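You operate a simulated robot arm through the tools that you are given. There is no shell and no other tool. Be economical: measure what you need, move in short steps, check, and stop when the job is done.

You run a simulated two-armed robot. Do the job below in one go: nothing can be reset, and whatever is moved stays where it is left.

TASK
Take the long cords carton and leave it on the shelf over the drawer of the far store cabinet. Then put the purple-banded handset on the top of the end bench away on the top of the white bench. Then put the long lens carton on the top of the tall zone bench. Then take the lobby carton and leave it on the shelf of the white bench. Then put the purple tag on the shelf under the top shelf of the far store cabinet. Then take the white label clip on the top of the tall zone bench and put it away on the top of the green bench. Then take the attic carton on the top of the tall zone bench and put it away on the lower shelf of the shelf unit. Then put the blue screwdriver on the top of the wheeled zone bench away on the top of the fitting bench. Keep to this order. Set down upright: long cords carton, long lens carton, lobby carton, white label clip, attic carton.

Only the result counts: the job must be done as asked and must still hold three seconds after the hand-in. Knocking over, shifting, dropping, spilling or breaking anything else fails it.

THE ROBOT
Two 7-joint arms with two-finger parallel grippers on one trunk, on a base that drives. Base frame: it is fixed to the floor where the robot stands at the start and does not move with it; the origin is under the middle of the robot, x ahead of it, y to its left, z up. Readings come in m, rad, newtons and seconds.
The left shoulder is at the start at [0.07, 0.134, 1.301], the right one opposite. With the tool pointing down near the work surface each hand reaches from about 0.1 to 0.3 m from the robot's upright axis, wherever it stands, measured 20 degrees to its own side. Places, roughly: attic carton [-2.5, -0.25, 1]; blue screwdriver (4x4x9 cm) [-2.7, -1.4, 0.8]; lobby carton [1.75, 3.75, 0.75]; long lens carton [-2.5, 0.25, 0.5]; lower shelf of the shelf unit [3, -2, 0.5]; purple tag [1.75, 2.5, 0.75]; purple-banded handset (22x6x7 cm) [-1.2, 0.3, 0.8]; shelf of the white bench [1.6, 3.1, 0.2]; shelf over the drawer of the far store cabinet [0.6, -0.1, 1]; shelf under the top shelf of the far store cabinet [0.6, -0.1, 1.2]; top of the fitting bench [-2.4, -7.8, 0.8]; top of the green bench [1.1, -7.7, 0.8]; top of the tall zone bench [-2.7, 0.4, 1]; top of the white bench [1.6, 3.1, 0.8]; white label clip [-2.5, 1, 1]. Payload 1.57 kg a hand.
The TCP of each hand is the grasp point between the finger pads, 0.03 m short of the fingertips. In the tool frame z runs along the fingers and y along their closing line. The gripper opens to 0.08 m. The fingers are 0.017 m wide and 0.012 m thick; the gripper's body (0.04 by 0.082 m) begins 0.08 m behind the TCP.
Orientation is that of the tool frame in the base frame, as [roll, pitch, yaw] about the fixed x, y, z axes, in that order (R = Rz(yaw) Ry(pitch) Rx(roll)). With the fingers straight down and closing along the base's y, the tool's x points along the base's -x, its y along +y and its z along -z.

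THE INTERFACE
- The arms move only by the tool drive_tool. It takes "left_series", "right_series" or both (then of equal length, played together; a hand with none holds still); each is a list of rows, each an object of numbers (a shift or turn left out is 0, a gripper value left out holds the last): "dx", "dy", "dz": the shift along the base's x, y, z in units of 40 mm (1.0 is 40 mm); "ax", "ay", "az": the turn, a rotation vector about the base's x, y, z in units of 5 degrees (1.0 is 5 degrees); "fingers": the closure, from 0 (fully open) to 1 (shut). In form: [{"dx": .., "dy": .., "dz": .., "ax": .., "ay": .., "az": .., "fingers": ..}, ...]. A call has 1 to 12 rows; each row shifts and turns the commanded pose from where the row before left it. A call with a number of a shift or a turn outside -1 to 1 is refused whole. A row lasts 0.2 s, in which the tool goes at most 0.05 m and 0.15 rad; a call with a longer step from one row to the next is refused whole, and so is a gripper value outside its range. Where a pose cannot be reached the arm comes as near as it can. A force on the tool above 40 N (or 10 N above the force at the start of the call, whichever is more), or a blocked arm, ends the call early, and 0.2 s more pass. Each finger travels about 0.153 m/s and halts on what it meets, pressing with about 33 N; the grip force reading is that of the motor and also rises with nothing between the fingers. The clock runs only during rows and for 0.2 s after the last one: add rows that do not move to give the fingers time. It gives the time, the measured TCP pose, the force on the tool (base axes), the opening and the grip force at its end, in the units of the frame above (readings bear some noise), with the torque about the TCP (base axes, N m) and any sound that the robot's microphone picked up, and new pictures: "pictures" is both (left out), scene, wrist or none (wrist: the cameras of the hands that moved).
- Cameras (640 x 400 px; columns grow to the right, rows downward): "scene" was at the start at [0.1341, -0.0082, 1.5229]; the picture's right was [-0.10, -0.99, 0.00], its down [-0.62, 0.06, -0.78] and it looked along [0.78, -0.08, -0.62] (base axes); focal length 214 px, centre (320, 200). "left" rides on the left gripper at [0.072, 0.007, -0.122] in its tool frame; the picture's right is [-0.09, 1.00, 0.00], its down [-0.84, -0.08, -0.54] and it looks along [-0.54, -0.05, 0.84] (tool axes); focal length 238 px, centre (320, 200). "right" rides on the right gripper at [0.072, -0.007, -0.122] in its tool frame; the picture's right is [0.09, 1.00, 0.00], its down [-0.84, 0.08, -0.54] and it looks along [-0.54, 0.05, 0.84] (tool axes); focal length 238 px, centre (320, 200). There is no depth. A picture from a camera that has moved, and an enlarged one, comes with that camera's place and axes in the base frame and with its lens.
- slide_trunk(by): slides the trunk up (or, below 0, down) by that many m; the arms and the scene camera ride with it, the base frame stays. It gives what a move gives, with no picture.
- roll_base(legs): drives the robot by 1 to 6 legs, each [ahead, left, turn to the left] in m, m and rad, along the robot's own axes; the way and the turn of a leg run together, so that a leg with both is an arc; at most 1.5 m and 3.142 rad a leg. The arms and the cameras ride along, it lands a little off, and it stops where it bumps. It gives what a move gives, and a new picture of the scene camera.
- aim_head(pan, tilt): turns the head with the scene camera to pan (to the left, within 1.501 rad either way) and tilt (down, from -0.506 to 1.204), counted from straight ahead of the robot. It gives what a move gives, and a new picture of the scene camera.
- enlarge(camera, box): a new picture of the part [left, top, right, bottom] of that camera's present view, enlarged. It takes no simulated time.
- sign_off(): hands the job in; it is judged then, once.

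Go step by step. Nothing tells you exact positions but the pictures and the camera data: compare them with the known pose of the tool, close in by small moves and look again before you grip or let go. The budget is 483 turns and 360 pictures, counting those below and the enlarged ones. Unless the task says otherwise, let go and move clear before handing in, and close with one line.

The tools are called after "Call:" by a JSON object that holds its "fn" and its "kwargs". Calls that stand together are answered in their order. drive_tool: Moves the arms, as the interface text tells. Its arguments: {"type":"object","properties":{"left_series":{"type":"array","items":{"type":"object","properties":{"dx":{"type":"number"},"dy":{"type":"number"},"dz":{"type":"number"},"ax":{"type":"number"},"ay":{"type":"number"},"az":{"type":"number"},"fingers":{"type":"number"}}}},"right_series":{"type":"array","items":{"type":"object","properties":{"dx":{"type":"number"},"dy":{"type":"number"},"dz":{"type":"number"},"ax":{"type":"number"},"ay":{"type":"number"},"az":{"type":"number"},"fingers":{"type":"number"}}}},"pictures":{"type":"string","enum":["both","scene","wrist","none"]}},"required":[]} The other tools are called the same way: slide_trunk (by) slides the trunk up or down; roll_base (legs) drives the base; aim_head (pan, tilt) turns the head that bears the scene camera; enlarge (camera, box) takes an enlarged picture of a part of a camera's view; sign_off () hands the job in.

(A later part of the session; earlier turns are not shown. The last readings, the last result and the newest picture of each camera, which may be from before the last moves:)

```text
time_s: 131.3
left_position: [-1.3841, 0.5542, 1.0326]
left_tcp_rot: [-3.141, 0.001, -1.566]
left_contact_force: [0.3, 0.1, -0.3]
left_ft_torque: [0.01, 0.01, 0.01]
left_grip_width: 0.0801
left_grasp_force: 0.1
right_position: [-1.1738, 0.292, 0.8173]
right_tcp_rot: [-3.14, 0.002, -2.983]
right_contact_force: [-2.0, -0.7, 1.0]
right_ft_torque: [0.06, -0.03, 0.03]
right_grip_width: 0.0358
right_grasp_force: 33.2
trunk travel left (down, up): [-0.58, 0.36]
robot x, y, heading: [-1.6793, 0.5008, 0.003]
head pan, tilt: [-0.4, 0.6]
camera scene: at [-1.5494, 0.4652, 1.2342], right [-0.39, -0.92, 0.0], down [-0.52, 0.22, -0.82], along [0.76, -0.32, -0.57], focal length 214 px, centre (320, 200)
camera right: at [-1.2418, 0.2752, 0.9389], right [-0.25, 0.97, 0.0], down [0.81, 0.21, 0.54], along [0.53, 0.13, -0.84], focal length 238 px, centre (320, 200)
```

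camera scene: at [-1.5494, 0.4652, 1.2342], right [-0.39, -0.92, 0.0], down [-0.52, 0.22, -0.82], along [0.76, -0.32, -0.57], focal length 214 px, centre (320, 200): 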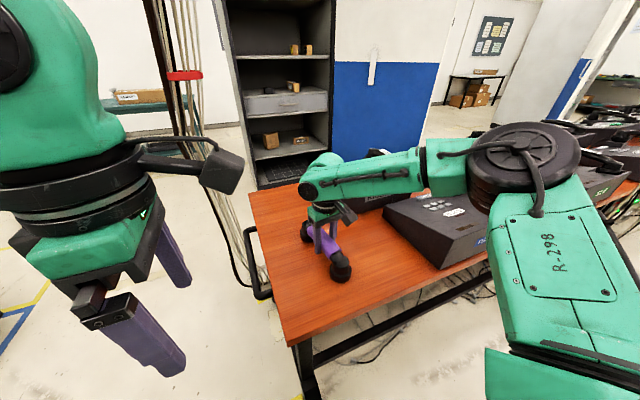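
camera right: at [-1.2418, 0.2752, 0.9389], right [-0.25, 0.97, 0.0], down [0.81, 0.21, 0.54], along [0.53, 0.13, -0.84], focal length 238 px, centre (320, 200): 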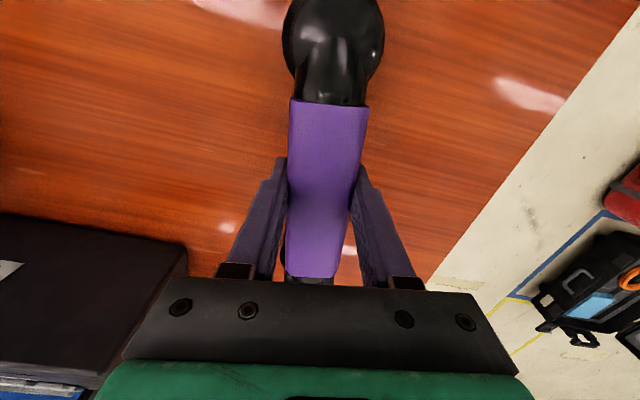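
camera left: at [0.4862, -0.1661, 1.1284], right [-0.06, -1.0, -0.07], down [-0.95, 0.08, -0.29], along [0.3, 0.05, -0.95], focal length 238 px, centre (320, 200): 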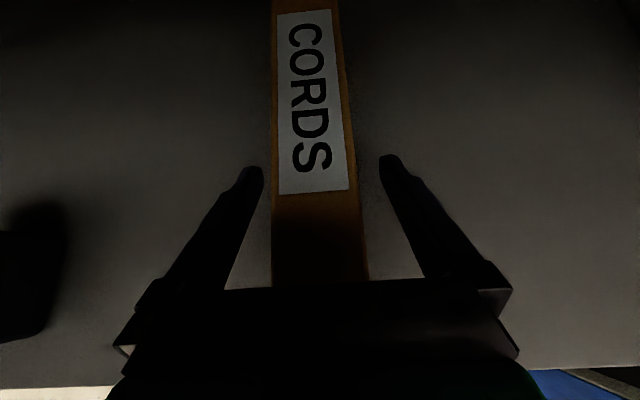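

Gripped (36 mm). Lift with the arm and then the trunk.

Call:
{"fn": "drive_tool", "kwargs": {"right_series": [{"dz": 0.6}, {"dz": 0.9}, {"dz": 0.9}, {"dz": 0.9}, {"dz": 0.5}], "pictures": "none"}}

Call:
{"fn": "slide_trunk", "kwargs": {"by": 0.36}}

Call:
{"fn": "drive_tool", "kwargs": {"right_series": [{"dx": -0.95}, {"dx": -0.95}, {"dx": -0.95}, {"dx": -0.95}, {}], "pictures": "wrist"}}

```text
time_s: 132.5
left_position: [-1.3847, 0.5541, 1.0334]
left_tcp_rot: [-3.141, 0.001, -1.567]
left_contact_force: [-0.2, 0.2, 0.5]
left_ft_torque: [-0.01, -0.01, 0.02]
left_grip_width: 0.08
left_grasp_force: 0.1
right_position: [-1.1726, 0.2924, 0.9694]
right_tcp_rot: [-3.141, 0.0, -2.982]
right_contact_force: [-0.1, 0.3, -2.3]
right_ft_torque: [-0.02, 0.04, 0.0]
right_grip_width: 0.0359
right_grasp_force: 33.0
trunk travel left (down, up): [-0.58, 0.36]
robot x, y, heading: [-1.6782, 0.4999, 0.004]
head pan, tilt: [-0.4, 0.6]
```

```text
time_s: 136.0
left_position: [-1.3839, 0.5531, 1.3923]
left_tcp_rot: [-3.141, 0.001, -1.568]
left_contact_force: [-0.1, -1.3, 0.6]
left_ft_torque: [0.01, 0.01, 0.01]
left_grip_width: 0.0799
left_grasp_force: 0.1
right_position: [-1.1716, 0.2917, 1.3276]
right_tcp_rot: [-3.141, 0.001, -2.983]
right_contact_force: [-0.2, 0.6, -2.5]
right_ft_torque: [-0.01, 0.03, 0.02]
right_grip_width: 0.0354
right_grasp_force: 33.1
trunk travel left (down, up): [-0.94, 0.0]
robot x, y, heading: [-1.6784, 0.5003, 0.0]
head pan, tilt: [-0.4, 0.6]
```

```text
time_s: 137.2
left_position: [-1.3851, 0.554, 1.3926]
left_tcp_rot: [3.141, -0.001, -1.566]
left_contact_force: [-0.8, -0.9, 0.0]
left_ft_torque: [0.02, 0.01, -0.04]
left_grip_width: 0.0803
left_grasp_force: 0.0
right_position: [-1.3256, 0.2912, 1.3294]
right_tcp_rot: [3.141, 0.0, -2.982]
right_contact_force: [0.4, 0.0, -2.3]
right_ft_torque: [0.0, 0.03, 0.0]
right_grip_width: 0.0358
right_grasp_force: 32.9
trunk travel left (down, up): [-0.94, 0.0]
robot x, y, heading: [-1.6785, 0.498, 0.002]
head pan, tilt: [-0.4, 0.6]
camera right: at [-1.3947, 0.2749, 1.45], right [-0.25, 0.97, 0.0], down [0.81, 0.21, 0.54], along [0.53, 0.13, -0.84], focal length 238 px, centre (320, 200)
```

right: 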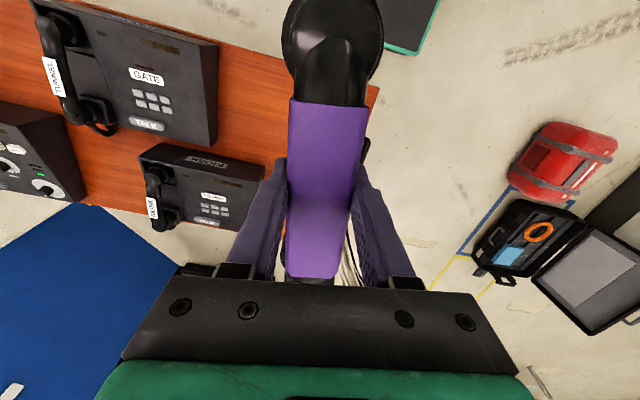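

Handset held. Drive back around the cables to the open floor, then toward the white bench.

Call:
{"fn": "roll_base", "kwargs": {"legs": [[0, 0.8, 0], [1.3, 0, 0], [0.8, 0, 0]]}}

Call:
{"fn": "aim_head", "kwargs": {"pan": 0.5, "tilt": 0.5}}

```text
time_s: 151.5
left_position: [0.7093, 1.3588, 1.3926]
left_tcp_rot: [-3.138, 0.0, -1.566]
left_contact_force: [0.0, 0.6, 0.0]
left_ft_torque: [-0.03, 0.02, -0.01]
left_grip_width: 0.0797
left_grasp_force: 0.1
right_position: [0.7698, 1.0966, 1.3293]
right_tcp_rot: [-3.14, 0.005, -2.984]
right_contact_force: [0.3, -1.1, -2.1]
right_ft_torque: [0.0, 0.06, 0.01]
right_grip_width: 0.0355
right_grasp_force: 32.4
trunk travel left (down, up): [-0.94, 0.0]
robot x, y, heading: [0.421, 1.3045, 0.001]
head pan, tilt: [-0.4, 0.6]
camera scene: at [0.5445, 1.2697, 1.5943], right [-0.39, -0.92, 0.0], down [-0.52, 0.22, -0.83], along [0.76, -0.32, -0.56], focal length 214 px, centre (320, 200)
```

scene: 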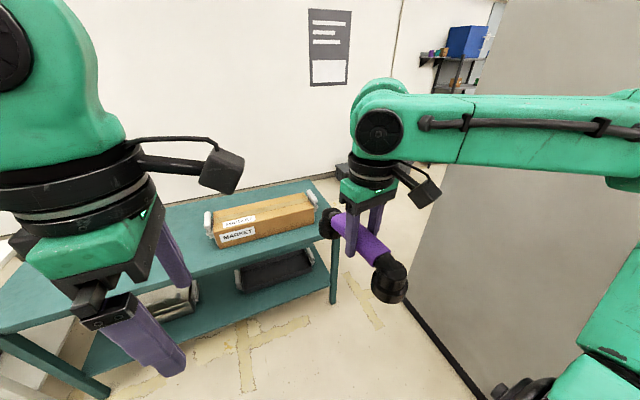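

```text
time_s: 152.7
left_position: [0.7106, 1.3586, 1.3936]
left_tcp_rot: [-3.141, 0.001, -1.569]
left_contact_force: [-0.5, -0.4, 0.9]
left_ft_torque: [0.0, 0.0, 0.04]
left_grip_width: 0.08
left_grasp_force: 0.1
right_position: [0.7702, 1.0963, 1.3289]
right_tcp_rot: [3.141, 0.002, -2.982]
right_contact_force: [0.2, 0.8, -2.8]
right_ft_torque: [0.01, -0.01, 0.0]
right_grip_width: 0.0357
right_grasp_force: 33.1
trunk travel left (down, up): [-0.94, 0.0]
robot x, y, heading: [0.4164, 1.3025, 0.006]
head pan, tilt: [0.499, 0.499]
camera scene: at [0.5446, 1.3475, 1.6033], right [0.48, -0.88, 0.0], down [-0.42, -0.23, -0.88], along [0.77, 0.42, -0.48], focal length 214 px, centre (320, 200)
```

scene: 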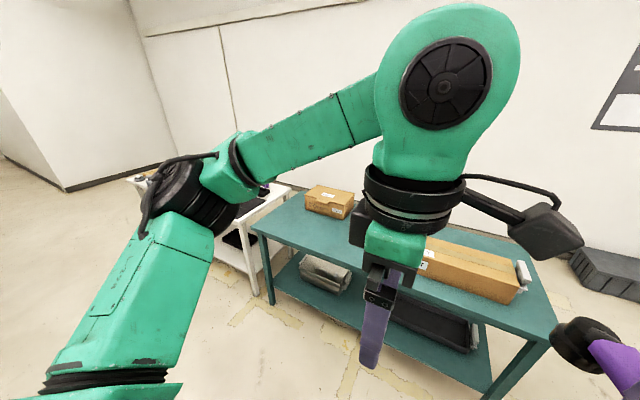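

Teal bench front ≈x 1.37. Continue left to y≈3.05 and look at the white bench straight ahead.

Call:
{"fn": "roll_base", "kwargs": {"legs": [[0, 1.4, 0], [0, 0.35, 0]]}}

Call:
{"fn": "aim_head", "kwargs": {"pan": 0, "tilt": 0.55}}

```text
time_s: 161.5
left_position: [0.713, 3.0935, 1.3927]
left_tcp_rot: [-3.142, 0.002, -1.575]
left_contact_force: [-0.3, 0.0, 0.7]
left_ft_torque: [0.02, 0.01, 0.04]
left_grip_width: 0.0802
left_grasp_force: 0.0
right_position: [0.7707, 2.8299, 1.3287]
right_tcp_rot: [3.14, 0.003, -2.989]
right_contact_force: [1.0, 0.5, -3.0]
right_ft_torque: [0.01, 0.05, -0.01]
right_grip_width: 0.0356
right_grasp_force: 33.2
trunk travel left (down, up): [-0.94, 0.0]
robot x, y, heading: [0.4201, 3.0437, -0.006]
head pan, tilt: [0.499, 0.499]
camera scene: at [0.5468, 3.0823, 1.6034], right [0.47, -0.88, 0.0], down [-0.42, -0.22, -0.88], along [0.77, 0.42, -0.48], focal length 214 px, centre (320, 200)
```

scene: 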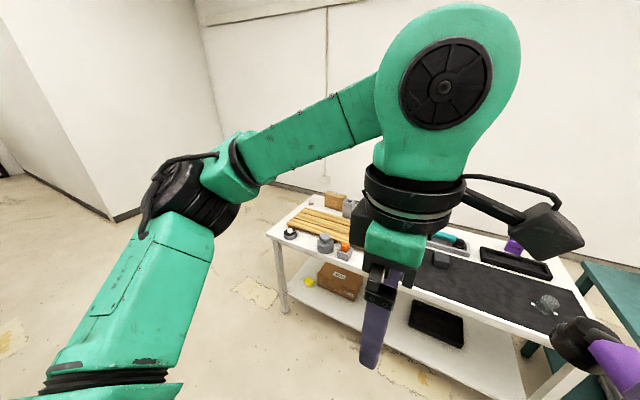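

```text
time_s: 162.5
left_position: [0.7136, 3.0971, 1.3927]
left_tcp_rot: [3.14, 0.0, -1.575]
left_contact_force: [-1.6, 0.0, -0.9]
left_ft_torque: [0.01, -0.01, 0.03]
left_grip_width: 0.0799
left_grasp_force: 0.0
right_position: [0.7698, 2.8356, 1.3288]
right_tcp_rot: [-3.14, 0.001, -2.989]
right_contact_force: [-0.7, 0.0, -3.3]
right_ft_torque: [-0.02, 0.02, 0.01]
right_grip_width: 0.0359
right_grasp_force: 32.9
trunk travel left (down, up): [-0.94, 0.0]
robot x, y, heading: [0.4187, 3.0415, -0.003]
head pan, tilt: [0.0, 0.55]
camera scene: at [0.5565, 3.0437, 1.5987], right [0.0, -1.0, 0.0], down [-0.52, 0.0, -0.85], along [0.85, 0.0, -0.52], focal length 214 px, centre (320, 200)
```

scene: 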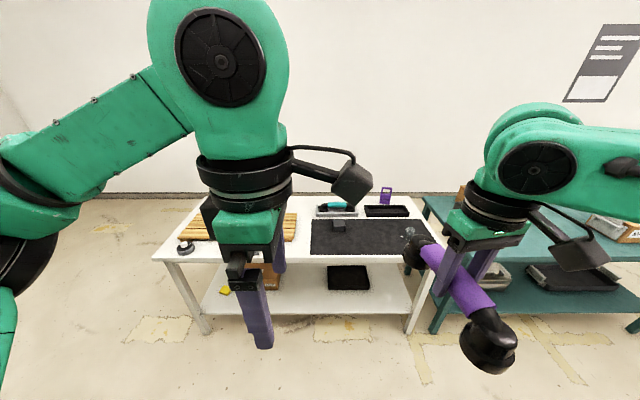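

Let me inspect the white bench top for free bare space.

Call:
{"fn": "enlarge", "kwargs": {"camera": "scene", "box": [150, 170, 450, 330]}}

Call:
{"fn": "enlarge", "kwargs": {"camera": "left", "box": [0, 0, 640, 400]}}

```text
2.13 times, centred on (300, 250) of scene
camera zoom: at [0.5565, 3.0437, 1.5987], right [0.0, -1.0, 0.0], down [-0.52, 0.0, -0.85], along [0.85, 0.0, -0.52], focal length 458 px, centre (363, 93)
```

zoom: 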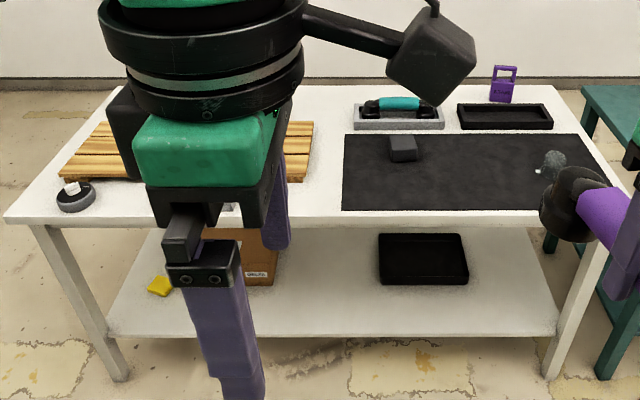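

```text
1.00 times, centred on (320, 200) of left (not enlarged: the box is as wide or as high as the picture)
camera zoom: at [0.7066, 3.0252, 1.5147], right [-1.0, 0.1, 0.0], down [0.08, 0.84, 0.54], along [0.05, 0.54, -0.84], focal length 238 px, centre (320, 200)
```

zoom: 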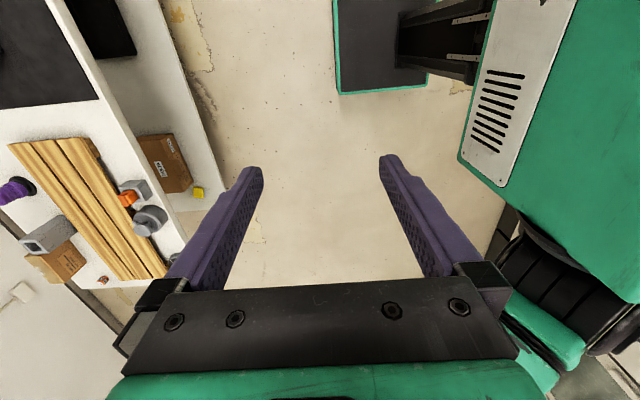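

The bare gap between the mat and the wooden slats (y≈3.10–3.195) suits the handset laid along x. Move up to the bench.

Call:
{"fn": "roll_base", "kwargs": {"legs": [[0, 0.31, 0], [0.57, 0, 0]]}}

Call:
{"fn": "drive_tool", "kwargs": {"right_series": [{"az": -0.9}, {"az": -0.84}, {"dx": 0.9}, {"dx": 0.9}, {}], "pictures": "wrist"}}

Call:
{"fn": "aim_head", "kwargs": {"pan": -0.15, "tilt": 0.8}}

```text
time_s: 167.4
left_position: [1.275, 3.3999, 1.3935]
left_tcp_rot: [-3.139, 0.001, -1.575]
left_contact_force: [-0.8, 0.0, -0.1]
left_ft_torque: [-0.02, -0.02, 0.0]
left_grip_width: 0.0801
left_grasp_force: 0.0
right_position: [1.333, 3.137, 1.3301]
right_tcp_rot: [-3.14, 0.003, -2.991]
right_contact_force: [-0.9, 0.5, -2.4]
right_ft_torque: [0.0, 0.0, -0.01]
right_grip_width: 0.0359
right_grasp_force: 32.8
trunk travel left (down, up): [-0.94, 0.0]
robot x, y, heading: [0.9829, 3.3463, -0.006]
head pan, tilt: [0.0, 0.55]
camera scene: at [1.1182, 3.3463, 1.5989], right [-0.01, -1.0, 0.0], down [-0.52, 0.0, -0.85], along [0.85, -0.01, -0.52], focal length 214 px, centre (320, 200)
```

scene: 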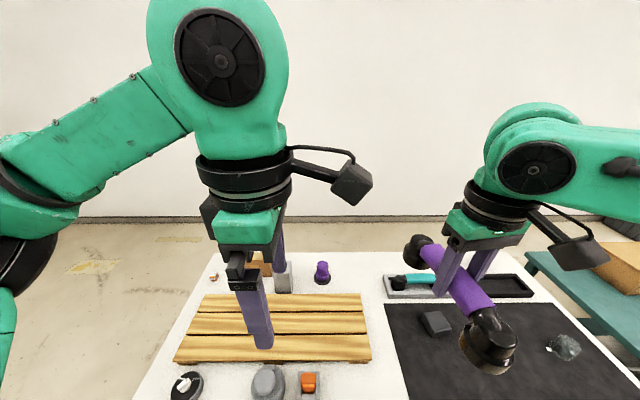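

```text
time_s: 168.6
left_position: [1.277, 3.3991, 1.393]
left_tcp_rot: [-3.14, 0.001, -1.575]
left_contact_force: [0.3, -0.3, 0.5]
left_ft_torque: [0.03, 0.02, 0.03]
left_grip_width: 0.0802
left_grasp_force: 0.1
right_position: [1.4065, 3.137, 1.3279]
right_tcp_rot: [-3.141, 0.0, 3.14]
right_contact_force: [0.3, -0.1, -2.6]
right_ft_torque: [0.02, 0.02, 0.0]
right_grip_width: 0.0358
right_grasp_force: 33.1
trunk travel left (down, up): [-0.94, 0.0]
robot x, y, heading: [0.9813, 3.3498, -0.008]
head pan, tilt: [0.0, 0.55]
camera right: at [1.3362, 3.1316, 1.4497], right [-0.09, 1.0, 0.0], down [0.84, 0.08, 0.54], along [0.54, 0.05, -0.84], focal length 238 px, centre (320, 200)
```

right: 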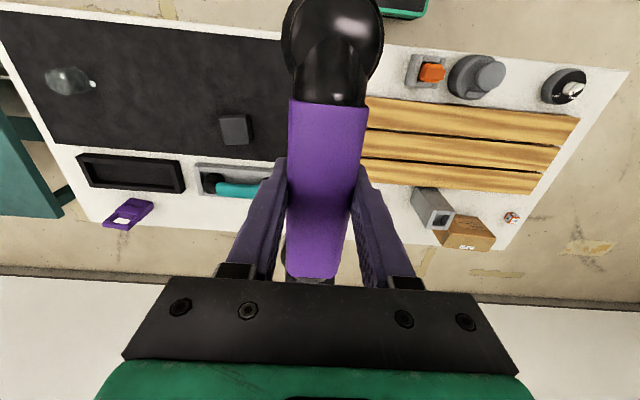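

```text
time_s: 169.3
left_position: [1.2773, 3.3998, 1.393]
left_tcp_rot: [-3.14, 0.002, -1.576]
left_contact_force: [0.4, -0.5, -0.4]
left_ft_torque: [-0.01, 0.01, 0.0]
left_grip_width: 0.0801
left_grasp_force: 0.1
right_position: [1.4069, 3.1369, 1.3276]
right_tcp_rot: [-3.141, 0.003, 3.139]
right_contact_force: [0.0, -0.1, -1.8]
right_ft_torque: [0.0, 0.0, 0.0]
right_grip_width: 0.0355
right_grasp_force: 32.9
trunk travel left (down, up): [-0.94, 0.0]
robot x, y, heading: [0.9825, 3.3467, -0.003]
head pan, tilt: [-0.15, 0.799]
camera scene: at [1.1097, 3.3341, 1.5775], right [-0.16, -0.99, 0.0], down [-0.71, 0.11, -0.7], along [0.69, -0.11, -0.72], focal length 214 px, centre (320, 200)
```

scene: 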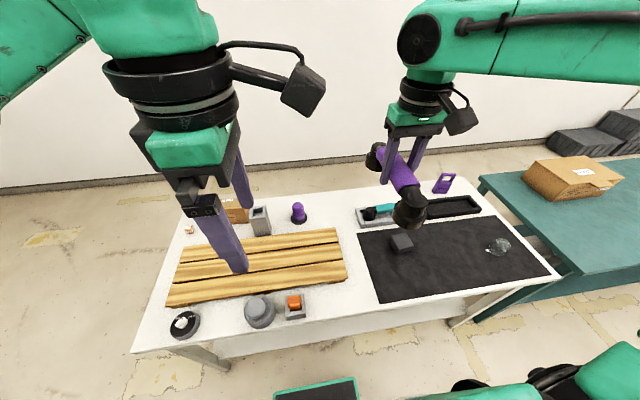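

Gap centre is y≈3.128; slat tops ≈0.79, table ≈0.765. Move the hand to (1.48,3.128) and lower the trunk.

Call:
{"fn": "drive_tool", "kwargs": {"right_series": [{"dx": 0.9, "dy": -0.1}, {"dx": 0.95, "dy": -0.1}, {}], "pictures": "none"}}

Call:
{"fn": "slide_trunk", "kwargs": {"by": -0.38}}

Call:
{"fn": "aim_head", "kwargs": {"pan": -0.3, "tilt": 0.6}}

```text
time_s: 170.1
left_position: [1.2769, 3.3991, 1.3929]
left_tcp_rot: [-3.138, 0.001, -1.578]
left_contact_force: [0.1, -0.1, -0.2]
left_ft_torque: [0.03, -0.02, 0.01]
left_grip_width: 0.0801
left_grasp_force: 0.1
right_position: [1.4811, 3.129, 1.3278]
right_tcp_rot: [3.141, 0.002, 3.14]
right_contact_force: [0.0, 0.1, -2.9]
right_ft_torque: [0.0, 0.03, -0.05]
right_grip_width: 0.0358
right_grasp_force: 32.5
trunk travel left (down, up): [-0.94, 0.0]
robot x, y, heading: [0.9834, 3.3485, -0.006]
head pan, tilt: [-0.15, 0.799]
```

```text
time_s: 173.8
left_position: [1.2778, 3.4003, 1.0126]
left_tcp_rot: [3.14, 0.001, -1.576]
left_contact_force: [-1.0, 0.0, -0.3]
left_ft_torque: [0.04, -0.02, 0.01]
left_grip_width: 0.0801
left_grasp_force: 0.1
right_position: [1.4801, 3.1302, 0.9474]
right_tcp_rot: [-3.141, 0.001, 3.14]
right_contact_force: [0.1, 0.0, -1.9]
right_ft_torque: [0.03, 0.03, 0.0]
right_grip_width: 0.0358
right_grasp_force: 33.3
trunk travel left (down, up): [-0.56, 0.38]
robot x, y, heading: [0.9803, 3.3466, -0.01]
head pan, tilt: [-0.15, 0.799]
```

```text
time_s: 174.5
left_position: [1.2786, 3.4001, 1.0134]
left_tcp_rot: [3.14, 0.001, -1.576]
left_contact_force: [-0.1, -0.8, 0.0]
left_ft_torque: [0.01, -0.05, 0.02]
left_grip_width: 0.0799
left_grasp_force: 0.1
right_position: [1.4805, 3.1307, 0.9474]
right_tcp_rot: [-3.141, -0.001, 3.14]
right_contact_force: [-0.1, 0.0, -3.0]
right_ft_torque: [-0.01, 0.05, 0.0]
right_grip_width: 0.0357
right_grasp_force: 32.6
trunk travel left (down, up): [-0.56, 0.38]
robot x, y, heading: [0.9839, 3.3466, -0.009]
head pan, tilt: [-0.3, 0.6]
camera scene: at [1.1154, 3.3204, 1.2141], right [-0.3, -0.95, 0.0], down [-0.54, 0.17, -0.82], along [0.79, -0.25, -0.57], focal length 214 px, centre (320, 200)
```

scene: 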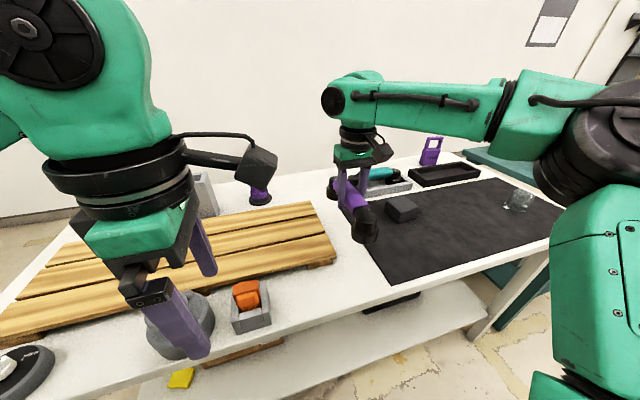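

Gap confirmed (3.07–3.176). Lower to just above the table.

Call:
{"fn": "drive_tool", "kwargs": {"right_series": [{"dz": -0.9, "dy": -0.1}, {"dz": -0.9}, {"dz": -0.8}, {"dz": -0.4}, {}], "pictures": "both"}}

```text
time_s: 175.7
left_position: [1.2727, 3.4018, 1.0143]
left_tcp_rot: [-3.137, 0.0, -1.576]
left_contact_force: [-0.2, 0.2, -0.7]
left_ft_torque: [-0.01, -0.04, -0.01]
left_grip_width: 0.08
left_grasp_force: 0.0
right_position: [1.4763, 3.1279, 0.8312]
right_tcp_rot: [-3.139, 0.008, 3.141]
right_contact_force: [-1.7, 0.8, 32.0]
right_ft_torque: [0.38, 0.84, 0.16]
right_grip_width: 0.0357
right_grasp_force: 33.4
trunk travel left (down, up): [-0.56, 0.38]
robot x, y, heading: [0.982, 3.3471, -0.01]
head pan, tilt: [-0.3, 0.6]
camera scene: at [1.1097, 3.3229, 1.215], right [-0.3, -0.95, 0.0], down [-0.53, 0.17, -0.83], along [0.79, -0.25, -0.56], focal length 214 px, centre (320, 200)
camera right: at [1.4058, 3.1226, 0.9523], right [-0.09, 1.0, 0.0], down [0.83, 0.08, 0.55], along [0.55, 0.05, -0.84], focal length 238 px, centre (320, 200)
```

scene: 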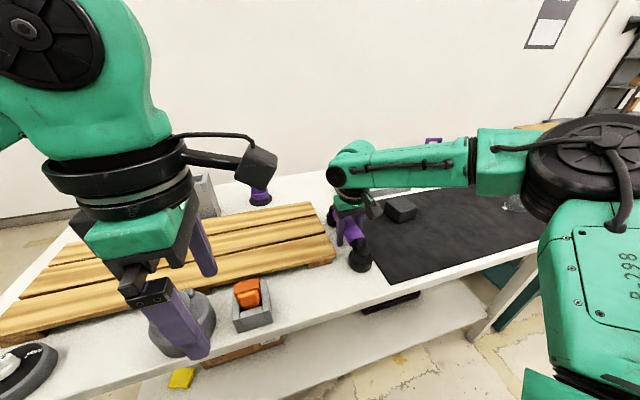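
right: 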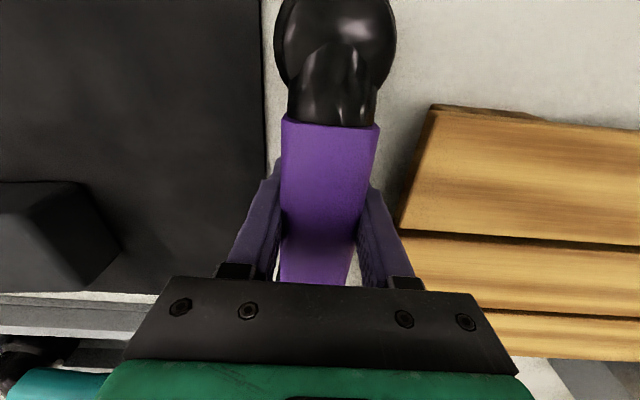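

Contact at the table. Ease off, open partly (to avoid the slats), and lift.

Call:
{"fn": "drive_tool", "kwargs": {"right_series": [{"dz": 0.1}, {"fingers": 0.3}, {"fingers": 0.3}, {}], "pictures": "wrist"}}

```text
time_s: 176.7
left_position: [1.2775, 3.4011, 1.0131]
left_tcp_rot: [-3.14, -0.001, -1.576]
left_contact_force: [0.4, 0.3, -0.8]
left_ft_torque: [0.03, 0.01, -0.02]
left_grip_width: 0.0798
left_grasp_force: 0.0
right_position: [1.4802, 3.1275, 0.8316]
right_tcp_rot: [-3.14, -0.002, -3.141]
right_contact_force: [-3.8, 7.4, -4.9]
right_ft_torque: [0.41, 0.13, -0.12]
right_grip_width: 0.0502
right_grasp_force: 0.1
trunk travel left (down, up): [-0.56, 0.38]
robot x, y, heading: [0.9834, 3.3463, -0.008]
head pan, tilt: [-0.3, 0.6]
camera right: at [1.4093, 3.1216, 0.9529], right [-0.09, 1.0, 0.0], down [0.84, 0.08, 0.54], along [0.54, 0.05, -0.84], focal length 238 px, centre (320, 200)
```

right: 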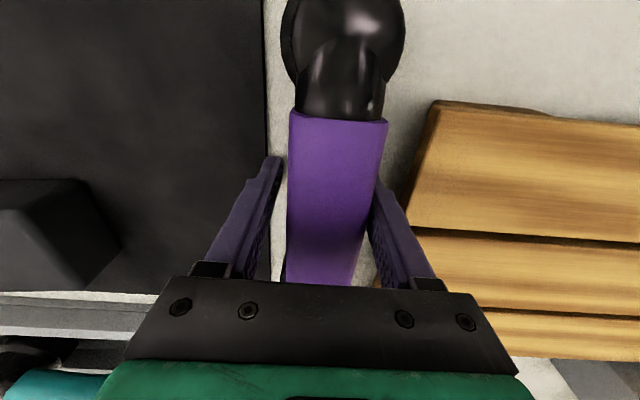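

The handset leans on the +y finger; open a little more and lift slowly.

Call:
{"fn": "drive_tool", "kwargs": {"right_series": [{"fingers": 0.15}, {"fingers": 0.1}, {}, {}], "pictures": "wrist"}}

```text
time_s: 177.7
left_position: [1.277, 3.4021, 1.0129]
left_tcp_rot: [-3.141, -0.002, -1.577]
left_contact_force: [0.1, 0.7, 0.3]
left_ft_torque: [0.0, 0.01, -0.02]
left_grip_width: 0.0799
left_grasp_force: 0.0
right_position: [1.4801, 3.1299, 0.8311]
right_tcp_rot: [-3.141, -0.001, 3.14]
right_contact_force: [-5.9, 19.7, -12.7]
right_ft_torque: [1.07, 0.16, -0.23]
right_grip_width: 0.0546
right_grasp_force: 0.0
trunk travel left (down, up): [-0.56, 0.38]
robot x, y, heading: [0.984, 3.3474, -0.008]
head pan, tilt: [-0.3, 0.6]
camera right: at [1.4099, 3.1237, 0.9535], right [-0.09, 1.0, 0.0], down [0.84, 0.08, 0.54], along [0.54, 0.05, -0.84], focal length 238 px, centre (320, 200)
```

right: 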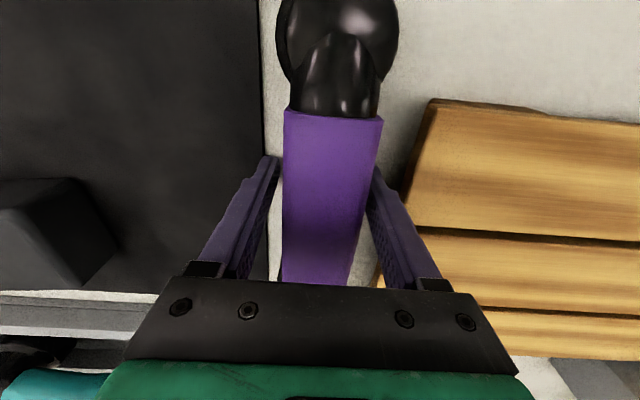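

The −y finger is pushing against something (mat edge). I close slightly to relax and then lift.

Call:
{"fn": "drive_tool", "kwargs": {"right_series": [{"fingers": 0.38}, {"fingers": 0.38}, {}], "pictures": "none"}}

Call:
{"fn": "enlarge", "kwargs": {"camera": "scene", "box": [280, 150, 460, 290]}}

```text
time_s: 178.5
left_position: [1.2772, 3.3988, 1.0135]
left_tcp_rot: [-3.14, 0.002, -1.576]
left_contact_force: [0.5, 0.6, -0.1]
left_ft_torque: [0.0, -0.04, -0.02]
left_grip_width: 0.0801
left_grasp_force: 0.0
right_position: [1.4808, 3.125, 0.8338]
right_tcp_rot: [-3.14, 0.007, 3.137]
right_contact_force: [6.8, -5.9, 14.4]
right_ft_torque: [-0.71, -0.1, 0.27]
right_grip_width: 0.0545
right_grasp_force: 3.0
trunk travel left (down, up): [-0.56, 0.38]
robot x, y, heading: [0.9837, 3.3455, -0.009]
head pan, tilt: [-0.3, 0.6]
```

```text
2.86 times, centred on (370, 220) of scene
camera zoom: at [1.1145, 3.3199, 1.2145], right [-0.3, -0.95, 0.0], down [-0.54, 0.17, -0.83], along [0.79, -0.25, -0.56], focal length 613 px, centre (177, 143)
```

zoom: 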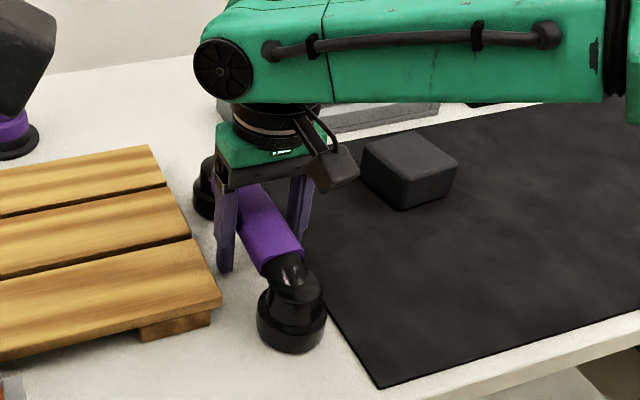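

Fingers are near neutral. Try a small lift and see whether the handset stays.

Call:
{"fn": "drive_tool", "kwargs": {"right_series": [{"fingers": 0.3}, {"dz": 0.15, "fingers": 0.3}, {}], "pictures": "wrist"}}

Call:
{"fn": "enlarge", "kwargs": {"camera": "scene", "box": [280, 150, 460, 290]}}

```text
time_s: 179.3
left_position: [1.2758, 3.4004, 1.012]
left_tcp_rot: [-3.141, 0.003, -1.574]
left_contact_force: [0.2, 0.2, -0.8]
left_ft_torque: [-0.01, -0.02, 0.01]
left_grip_width: 0.08
left_grasp_force: 0.0
right_position: [1.4791, 3.1278, 0.8367]
right_tcp_rot: [-3.142, -0.002, 3.14]
right_contact_force: [0.5, -0.4, -0.3]
right_ft_torque: [0.0, 0.02, -0.02]
right_grip_width: 0.0558
right_grasp_force: 0.1
trunk travel left (down, up): [-0.56, 0.38]
robot x, y, heading: [0.9823, 3.3478, -0.01]
head pan, tilt: [-0.3, 0.6]
camera right: at [1.4094, 3.1208, 0.9587], right [-0.09, 1.0, 0.0], down [0.84, 0.08, 0.54], along [0.54, 0.05, -0.84], focal length 238 px, centre (320, 200)
```

right: 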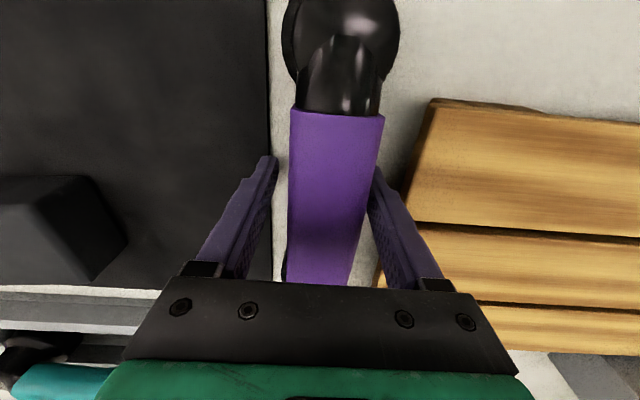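

```text
2.86 times, centred on (370, 220) of scene
camera zoom: at [1.1148, 3.3208, 1.2141], right [-0.3, -0.95, 0.0], down [-0.54, 0.17, -0.83], along [0.79, -0.25, -0.56], focal length 613 px, centre (177, 143)
```

zoom: 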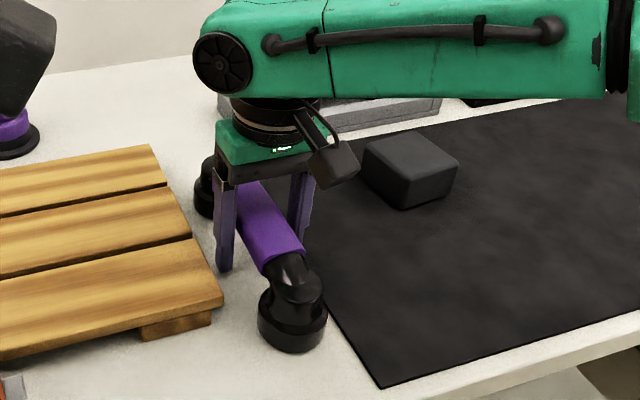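

Forces are now zero and the handset stands freely. Lift clear.

Call:
{"fn": "drive_tool", "kwargs": {"right_series": [{"dz": 0.5}, {"dz": 0.8}, {"dz": 0.9}, {"dz": 0.9}, {"dz": 0.9}], "pictures": "both"}}

```text
time_s: 180.5
left_position: [1.2773, 3.4007, 1.0134]
left_tcp_rot: [-3.14, 0.001, -1.574]
left_contact_force: [0.0, -0.1, 0.2]
left_ft_torque: [0.03, -0.03, 0.01]
left_grip_width: 0.08
left_grasp_force: 0.1
right_position: [1.481, 3.1262, 0.9992]
right_tcp_rot: [-3.139, 0.002, 3.138]
right_contact_force: [-0.1, 0.3, 0.6]
right_ft_torque: [0.0, 0.01, -0.01]
right_grip_width: 0.0557
right_grasp_force: 0.1
trunk travel left (down, up): [-0.56, 0.38]
robot x, y, heading: [0.9819, 3.3494, -0.011]
head pan, tilt: [-0.3, 0.6]
camera scene: at [1.1149, 3.3204, 1.2142], right [-0.3, -0.95, 0.0], down [-0.54, 0.17, -0.83], along [0.79, -0.25, -0.56], focal length 214 px, centre (320, 200)
camera right: at [1.4096, 3.1203, 1.1204], right [-0.09, 1.0, 0.0], down [0.84, 0.08, 0.54], along [0.54, 0.05, -0.84], focal length 238 px, centre (320, 200)
```

scene: 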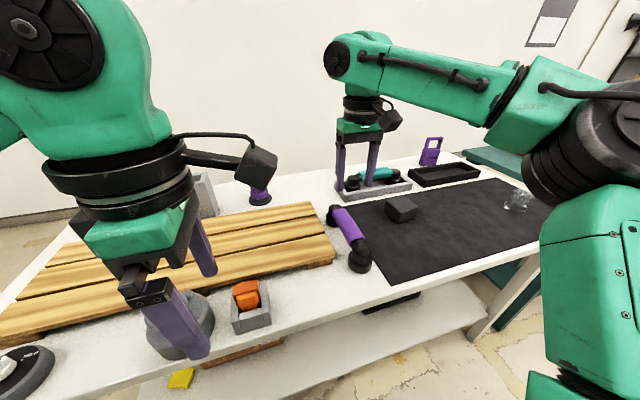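
right: 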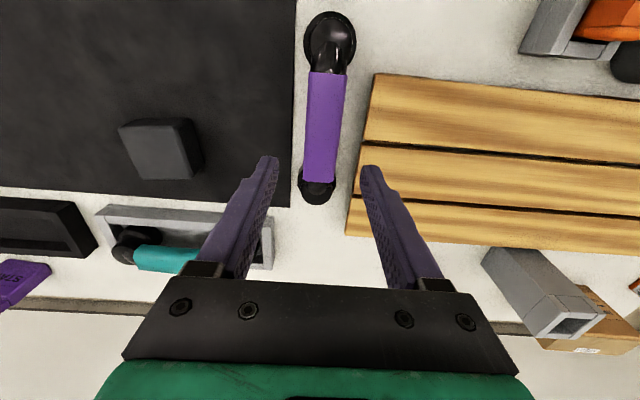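

Handset is placed on the white bench. Next the long lens carton at the tall zone bench; retract and drive there.

Call:
{"fn": "slide_trunk", "kwargs": {"by": 0.38}}

Call:
{"fn": "drive_tool", "kwargs": {"right_series": [{"dx": -0.95, "fingers": 0}, {"dx": -0.95}, {"dx": -0.95}, {"dx": -0.95}, {"dx": -0.95}], "pictures": "none"}}

Call:
{"fn": "roll_base", "kwargs": {"legs": [[-0.56, 0, 0], [0, -1.2, 0], [0, -0.85, 0], [-1.05, 0, 0], [-1.0, 0, 0]]}}

```text
time_s: 184.2
left_position: [1.2783, 3.3994, 1.394]
left_tcp_rot: [-3.14, 0.002, -1.577]
left_contact_force: [0.3, -1.1, -0.1]
left_ft_torque: [-0.03, -0.03, 0.01]
left_grip_width: 0.0799
left_grasp_force: 0.0
right_position: [1.4812, 3.1253, 1.3783]
right_tcp_rot: [-3.141, 0.001, 3.14]
right_contact_force: [0.4, -0.3, 0.4]
right_ft_torque: [-0.05, 0.0, 0.01]
right_grip_width: 0.0562
right_grasp_force: 0.1
trunk travel left (down, up): [-0.94, 0.0]
robot x, y, heading: [0.9816, 3.3504, -0.008]
head pan, tilt: [-0.3, 0.6]
```

```text
time_s: 185.4
left_position: [1.2736, 3.3985, 1.3936]
left_tcp_rot: [-3.139, 0.001, -1.575]
left_contact_force: [-0.1, 0.4, 0.2]
left_ft_torque: [-0.01, 0.0, 0.0]
left_grip_width: 0.0801
left_grasp_force: 0.0
right_position: [1.2864, 3.1249, 1.3788]
right_tcp_rot: [3.141, 0.005, 3.138]
right_contact_force: [-0.5, -0.1, -0.7]
right_ft_torque: [0.03, -0.01, 0.0]
right_grip_width: 0.0799
right_grasp_force: 0.1
trunk travel left (down, up): [-0.94, 0.0]
robot x, y, heading: [0.9807, 3.3463, -0.005]
head pan, tilt: [-0.3, 0.6]
```

```text
time_s: 208.2
left_position: [-1.3385, 1.3613, 1.3918]
left_tcp_rot: [-3.141, 0.002, -1.572]
left_contact_force: [-0.4, 0.2, 0.5]
left_ft_torque: [-0.02, 0.01, -0.02]
left_grip_width: 0.0802
left_grasp_force: 0.0
right_position: [-1.3255, 1.0886, 1.3785]
right_tcp_rot: [-3.14, 0.0, -3.14]
right_contact_force: [0.3, 0.2, 0.5]
right_ft_torque: [0.02, -0.01, -0.01]
right_grip_width: 0.08
right_grasp_force: 0.1
trunk travel left (down, up): [-0.94, 0.0]
robot x, y, heading: [-1.6347, 1.3101, -0.002]
head pan, tilt: [-0.3, 0.6]
camera scene: at [-1.5005, 1.2828, 1.594], right [-0.3, -0.95, 0.0], down [-0.54, 0.17, -0.82], along [0.79, -0.25, -0.57], focal length 214 px, centre (320, 200)
```

scene: 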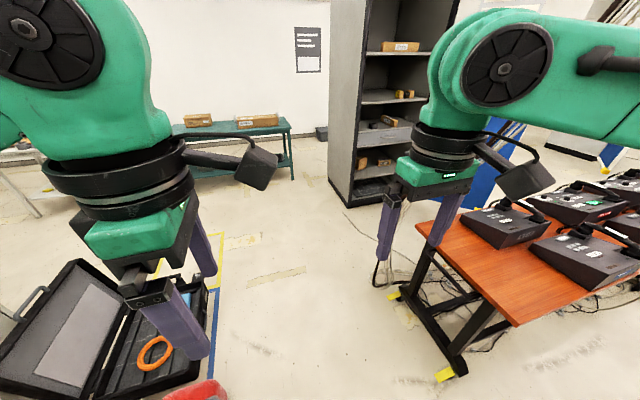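

Move to a clear spot before rotating to face −x (pillar is near).

Call:
{"fn": "roll_base", "kwargs": {"legs": [[0.4, -0.08, 0], [0, 0, 3.14]]}}

Call:
{"fn": "aim_head", "kwargs": {"pan": 0.3, "tilt": 0.5}}

```text
time_s: 218.1
left_position: [-1.5287, 1.1753, 1.3923]
left_tcp_rot: [-3.14, 0.001, 1.564]
left_contact_force: [1.0, 0.7, 0.7]
left_ft_torque: [-0.02, -0.01, 0.0]
left_grip_width: 0.0799
left_grasp_force: 0.1
right_position: [-1.5422, 1.4505, 1.3785]
right_tcp_rot: [-3.141, 0.001, -0.003]
right_contact_force: [0.4, 0.3, 0.5]
right_ft_torque: [-0.01, -0.02, -0.01]
right_grip_width: 0.0799
right_grasp_force: 0.1
trunk travel left (down, up): [-0.94, 0.0]
robot x, y, heading: [-1.2333, 1.2296, 3.131]
head pan, tilt: [-0.3, 0.6]
camera scene: at [-1.3696, 1.2565, 1.5942], right [0.3, 0.95, 0.0], down [0.54, -0.17, -0.82], along [-0.79, 0.25, -0.57], focal length 214 px, centre (320, 200)
```

scene: 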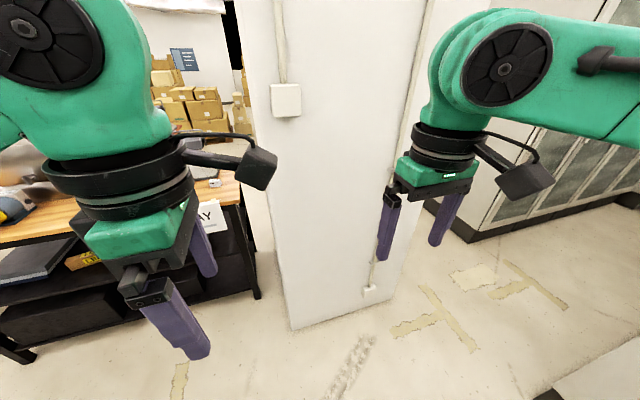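

```text
time_s: 219.1
left_position: [-1.5287, 1.1761, 1.3933]
left_tcp_rot: [-3.14, 0.003, 1.563]
left_contact_force: [0.3, 0.6, -0.4]
left_ft_torque: [0.01, -0.01, -0.05]
left_grip_width: 0.08
left_grasp_force: 0.2
right_position: [-1.5409, 1.4497, 1.3776]
right_tcp_rot: [-3.139, 0.003, -0.005]
right_contact_force: [0.4, 0.1, -0.3]
right_ft_torque: [-0.01, -0.01, 0.0]
right_grip_width: 0.0802
right_grasp_force: 0.0
trunk travel left (down, up): [-0.94, 0.0]
robot x, y, heading: [-1.2337, 1.2274, 3.134]
head pan, tilt: [0.3, 0.499]
camera scene: at [-1.3726, 1.2033, 1.6033], right [-0.29, 0.96, 0.0], down [0.46, 0.14, -0.88], along [-0.84, -0.25, -0.48], focal length 214 px, centre (320, 200)
```

scene: 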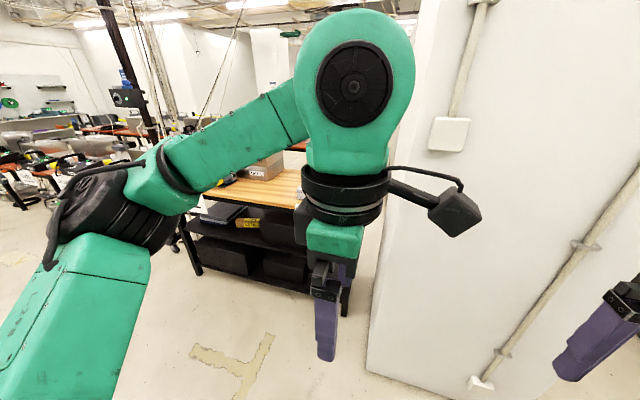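

Tall bench: front x≈-2.4, y from -0.35 to 1.13. I move left a bit, forward, then look at the bench.

Call:
{"fn": "roll_base", "kwargs": {"legs": [[0, 0.25, 0], [0.5, 0.2, 0], [0, 0.45, 0]]}}

Call:
{"fn": "aim_head", "kwargs": {"pan": 0, "tilt": 0.7}}

```text
time_s: 225.9
left_position: [-2.0395, 0.2887, 1.3934]
left_tcp_rot: [-3.14, 0.003, 1.561]
left_contact_force: [-0.1, 1.0, -0.2]
left_ft_torque: [-0.01, 0.01, 0.0]
left_grip_width: 0.0799
left_grasp_force: 0.1
right_position: [-2.05, 0.5623, 1.3774]
right_tcp_rot: [3.139, 0.002, -0.006]
right_contact_force: [-0.1, 0.5, -0.5]
right_ft_torque: [-0.03, -0.04, 0.0]
right_grip_width: 0.0801
right_grasp_force: 0.2
trunk travel left (down, up): [-0.94, 0.0]
robot x, y, heading: [-1.7455, 0.3332, 3.13]
head pan, tilt: [0.3, 0.499]
camera scene: at [-1.8824, 0.3147, 1.6033], right [-0.29, 0.96, 0.0], down [0.46, 0.13, -0.88], along [-0.84, -0.25, -0.48], focal length 214 px, centre (320, 200)
```

scene: 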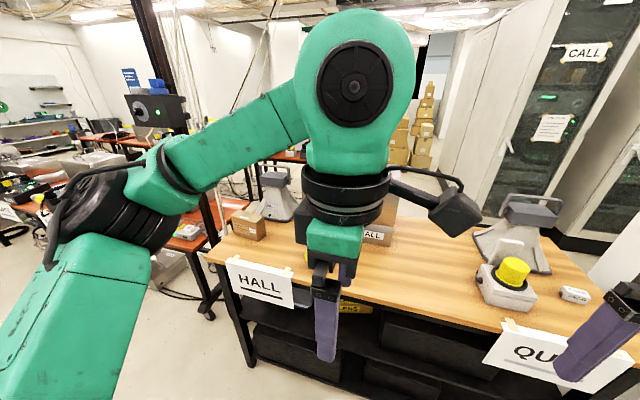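

```text
time_s: 226.7
left_position: [-2.0383, 0.2847, 1.392]
left_tcp_rot: [3.141, 0.001, 1.563]
left_contact_force: [0.2, 0.3, 0.4]
left_ft_torque: [-0.04, 0.02, 0.0]
left_grip_width: 0.0799
left_grasp_force: 0.1
right_position: [-2.0506, 0.5601, 1.3793]
right_tcp_rot: [3.141, 0.003, -0.007]
right_contact_force: [0.3, 0.7, 0.0]
right_ft_torque: [0.0, -0.01, -0.02]
right_grip_width: 0.08
right_grasp_force: 0.1
trunk travel left (down, up): [-0.94, 0.0]
robot x, y, heading: [-1.7463, 0.3363, 3.131]
head pan, tilt: [0.0, 0.7]
camera scene: at [-1.88, 0.3385, 1.5856], right [0.01, 1.0, 0.0], down [0.64, -0.01, -0.77], along [-0.77, 0.01, -0.64], focal length 214 px, centre (320, 200)
```

scene: 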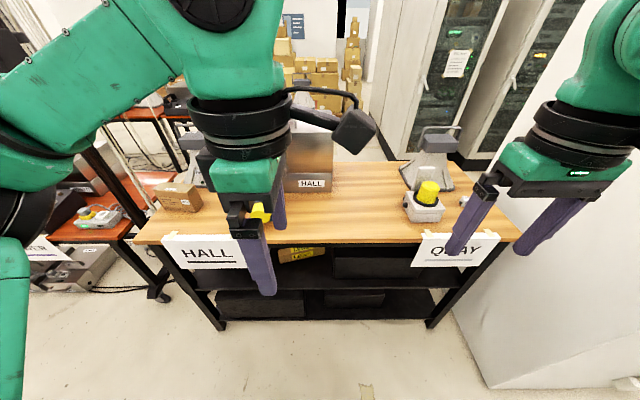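

The yellow-labelled long lens carton lies on the shelf under the tabletop. Lower the trunk to look beneath.

Call:
{"fn": "slide_trunk", "kwargs": {"by": -0.4}}

Call:
{"fn": "slide_trunk", "kwargs": {"by": -0.3}}

Call:
{"fn": "aim_head", "kwargs": {"pan": 0, "tilt": 0.5}}

```text
time_s: 230.5
left_position: [-2.0379, 0.284, 0.9927]
left_tcp_rot: [-3.14, 0.002, 1.562]
left_contact_force: [0.3, -0.1, 0.3]
left_ft_torque: [0.0, 0.03, 0.0]
left_grip_width: 0.0799
left_grasp_force: 0.1
right_position: [-2.0507, 0.5598, 0.9795]
right_tcp_rot: [-3.139, 0.002, -0.007]
right_contact_force: [0.6, -0.1, -0.6]
right_ft_torque: [0.01, 0.01, -0.02]
right_grip_width: 0.0799
right_grasp_force: 0.1
trunk travel left (down, up): [-0.54, 0.4]
robot x, y, heading: [-1.7398, 0.3411, 3.128]
head pan, tilt: [0.0, 0.7]
```

```text
time_s: 233.5
left_position: [-2.0381, 0.2858, 0.6925]
left_tcp_rot: [-3.139, 0.003, 1.562]
left_contact_force: [0.1, -0.2, 0.3]
left_ft_torque: [0.06, 0.04, -0.02]
left_grip_width: 0.08
left_grasp_force: 0.0
right_position: [-2.05, 0.5594, 0.6794]
right_tcp_rot: [-3.142, 0.003, -0.004]
right_contact_force: [0.5, -0.2, 0.5]
right_ft_torque: [-0.01, -0.02, 0.0]
right_grip_width: 0.0801
right_grasp_force: 0.0
trunk travel left (down, up): [-0.24, 0.7]
robot x, y, heading: [-1.7441, 0.3362, 3.135]
head pan, tilt: [0.0, 0.7]
```

```text
time_s: 234.3
left_position: [-2.0382, 0.2859, 0.6922]
left_tcp_rot: [-3.14, 0.001, 1.561]
left_contact_force: [0.8, -0.3, -0.1]
left_ft_torque: [0.02, 0.01, -0.01]
left_grip_width: 0.08
left_grasp_force: 0.0
right_position: [-2.0506, 0.5596, 0.6778]
right_tcp_rot: [-3.139, 0.001, -0.005]
right_contact_force: [0.0, -0.6, 0.2]
right_ft_torque: [-0.01, -0.01, 0.05]
right_grip_width: 0.0798
right_grasp_force: 0.0
trunk travel left (down, up): [-0.24, 0.7]
robot x, y, heading: [-1.7442, 0.3361, 3.13]
head pan, tilt: [0.0, 0.499]
camera scene: at [-1.886, 0.3386, 0.9032], right [0.01, 1.0, 0.0], down [0.48, -0.01, -0.88], along [-0.88, 0.01, -0.48], focal length 214 px, centre (320, 200)
```

scene: 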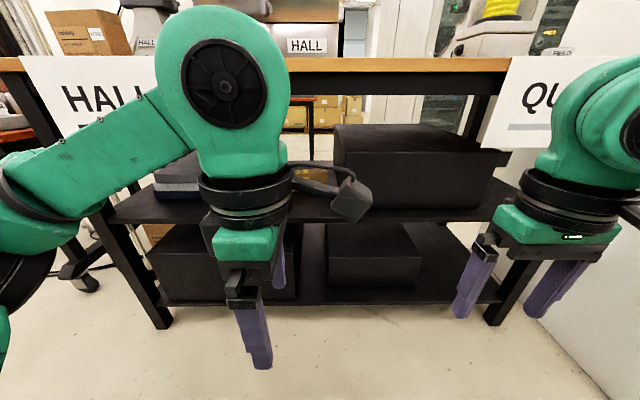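

My left hand blocks the view; shift it aside.

Call:
{"fn": "drive_tool", "kwargs": {"left_series": [{"dy": -1, "dx": 0.3}, {"dy": -1, "dx": 0.3}, {"dy": -1, "dx": 0.3}, {"dy": -1}, {"dy": -1}], "pictures": "scene"}}

Call:
{"fn": "enlarge", "kwargs": {"camera": "scene", "box": [160, 100, 400, 250]}}

```text
time_s: 235.5
left_position: [-2.0145, 0.1033, 0.6839]
left_tcp_rot: [3.14, 0.0, 1.562]
left_contact_force: [-0.3, -0.5, 0.1]
left_ft_torque: [-0.02, -0.04, 0.02]
left_grip_width: 0.0798
left_grasp_force: 0.1
left hand out of reach, approached as far as the arm can: row 5
right_position: [-2.0507, 0.5586, 0.6778]
right_tcp_rot: [-3.138, 0.0, -0.008]
right_contact_force: [-0.1, 0.5, 0.3]
right_ft_torque: [0.0, -0.02, 0.0]
right_grip_width: 0.08
right_grasp_force: 0.1
trunk travel left (down, up): [-0.24, 0.7]
robot x, y, heading: [-1.7366, 0.336, 3.129]
head pan, tilt: [0.0, 0.499]
camera scene: at [-1.8864, 0.3384, 0.9032], right [0.01, 1.0, 0.0], down [0.48, -0.01, -0.88], along [-0.88, 0.01, -0.48], focal length 214 px, centre (320, 200)
```

scene: 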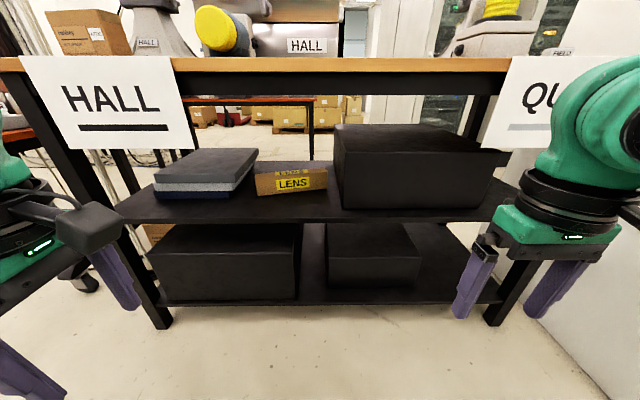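

```text
2.67 times, centred on (280, 175) of scene
camera zoom: at [-1.8864, 0.3384, 0.9032], right [0.01, 1.0, 0.0], down [0.48, -0.01, -0.88], along [-0.88, 0.01, -0.48], focal length 572 px, centre (427, 267)
```

zoom: 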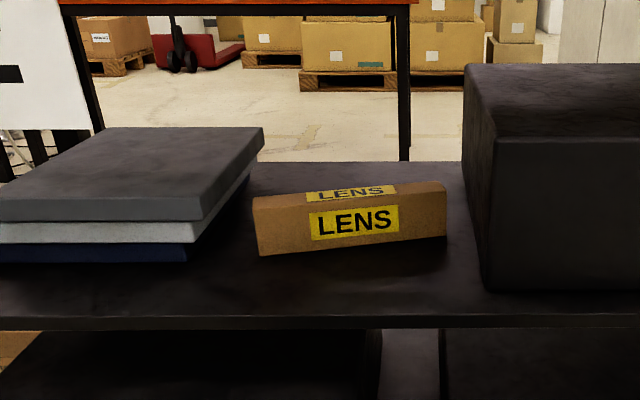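

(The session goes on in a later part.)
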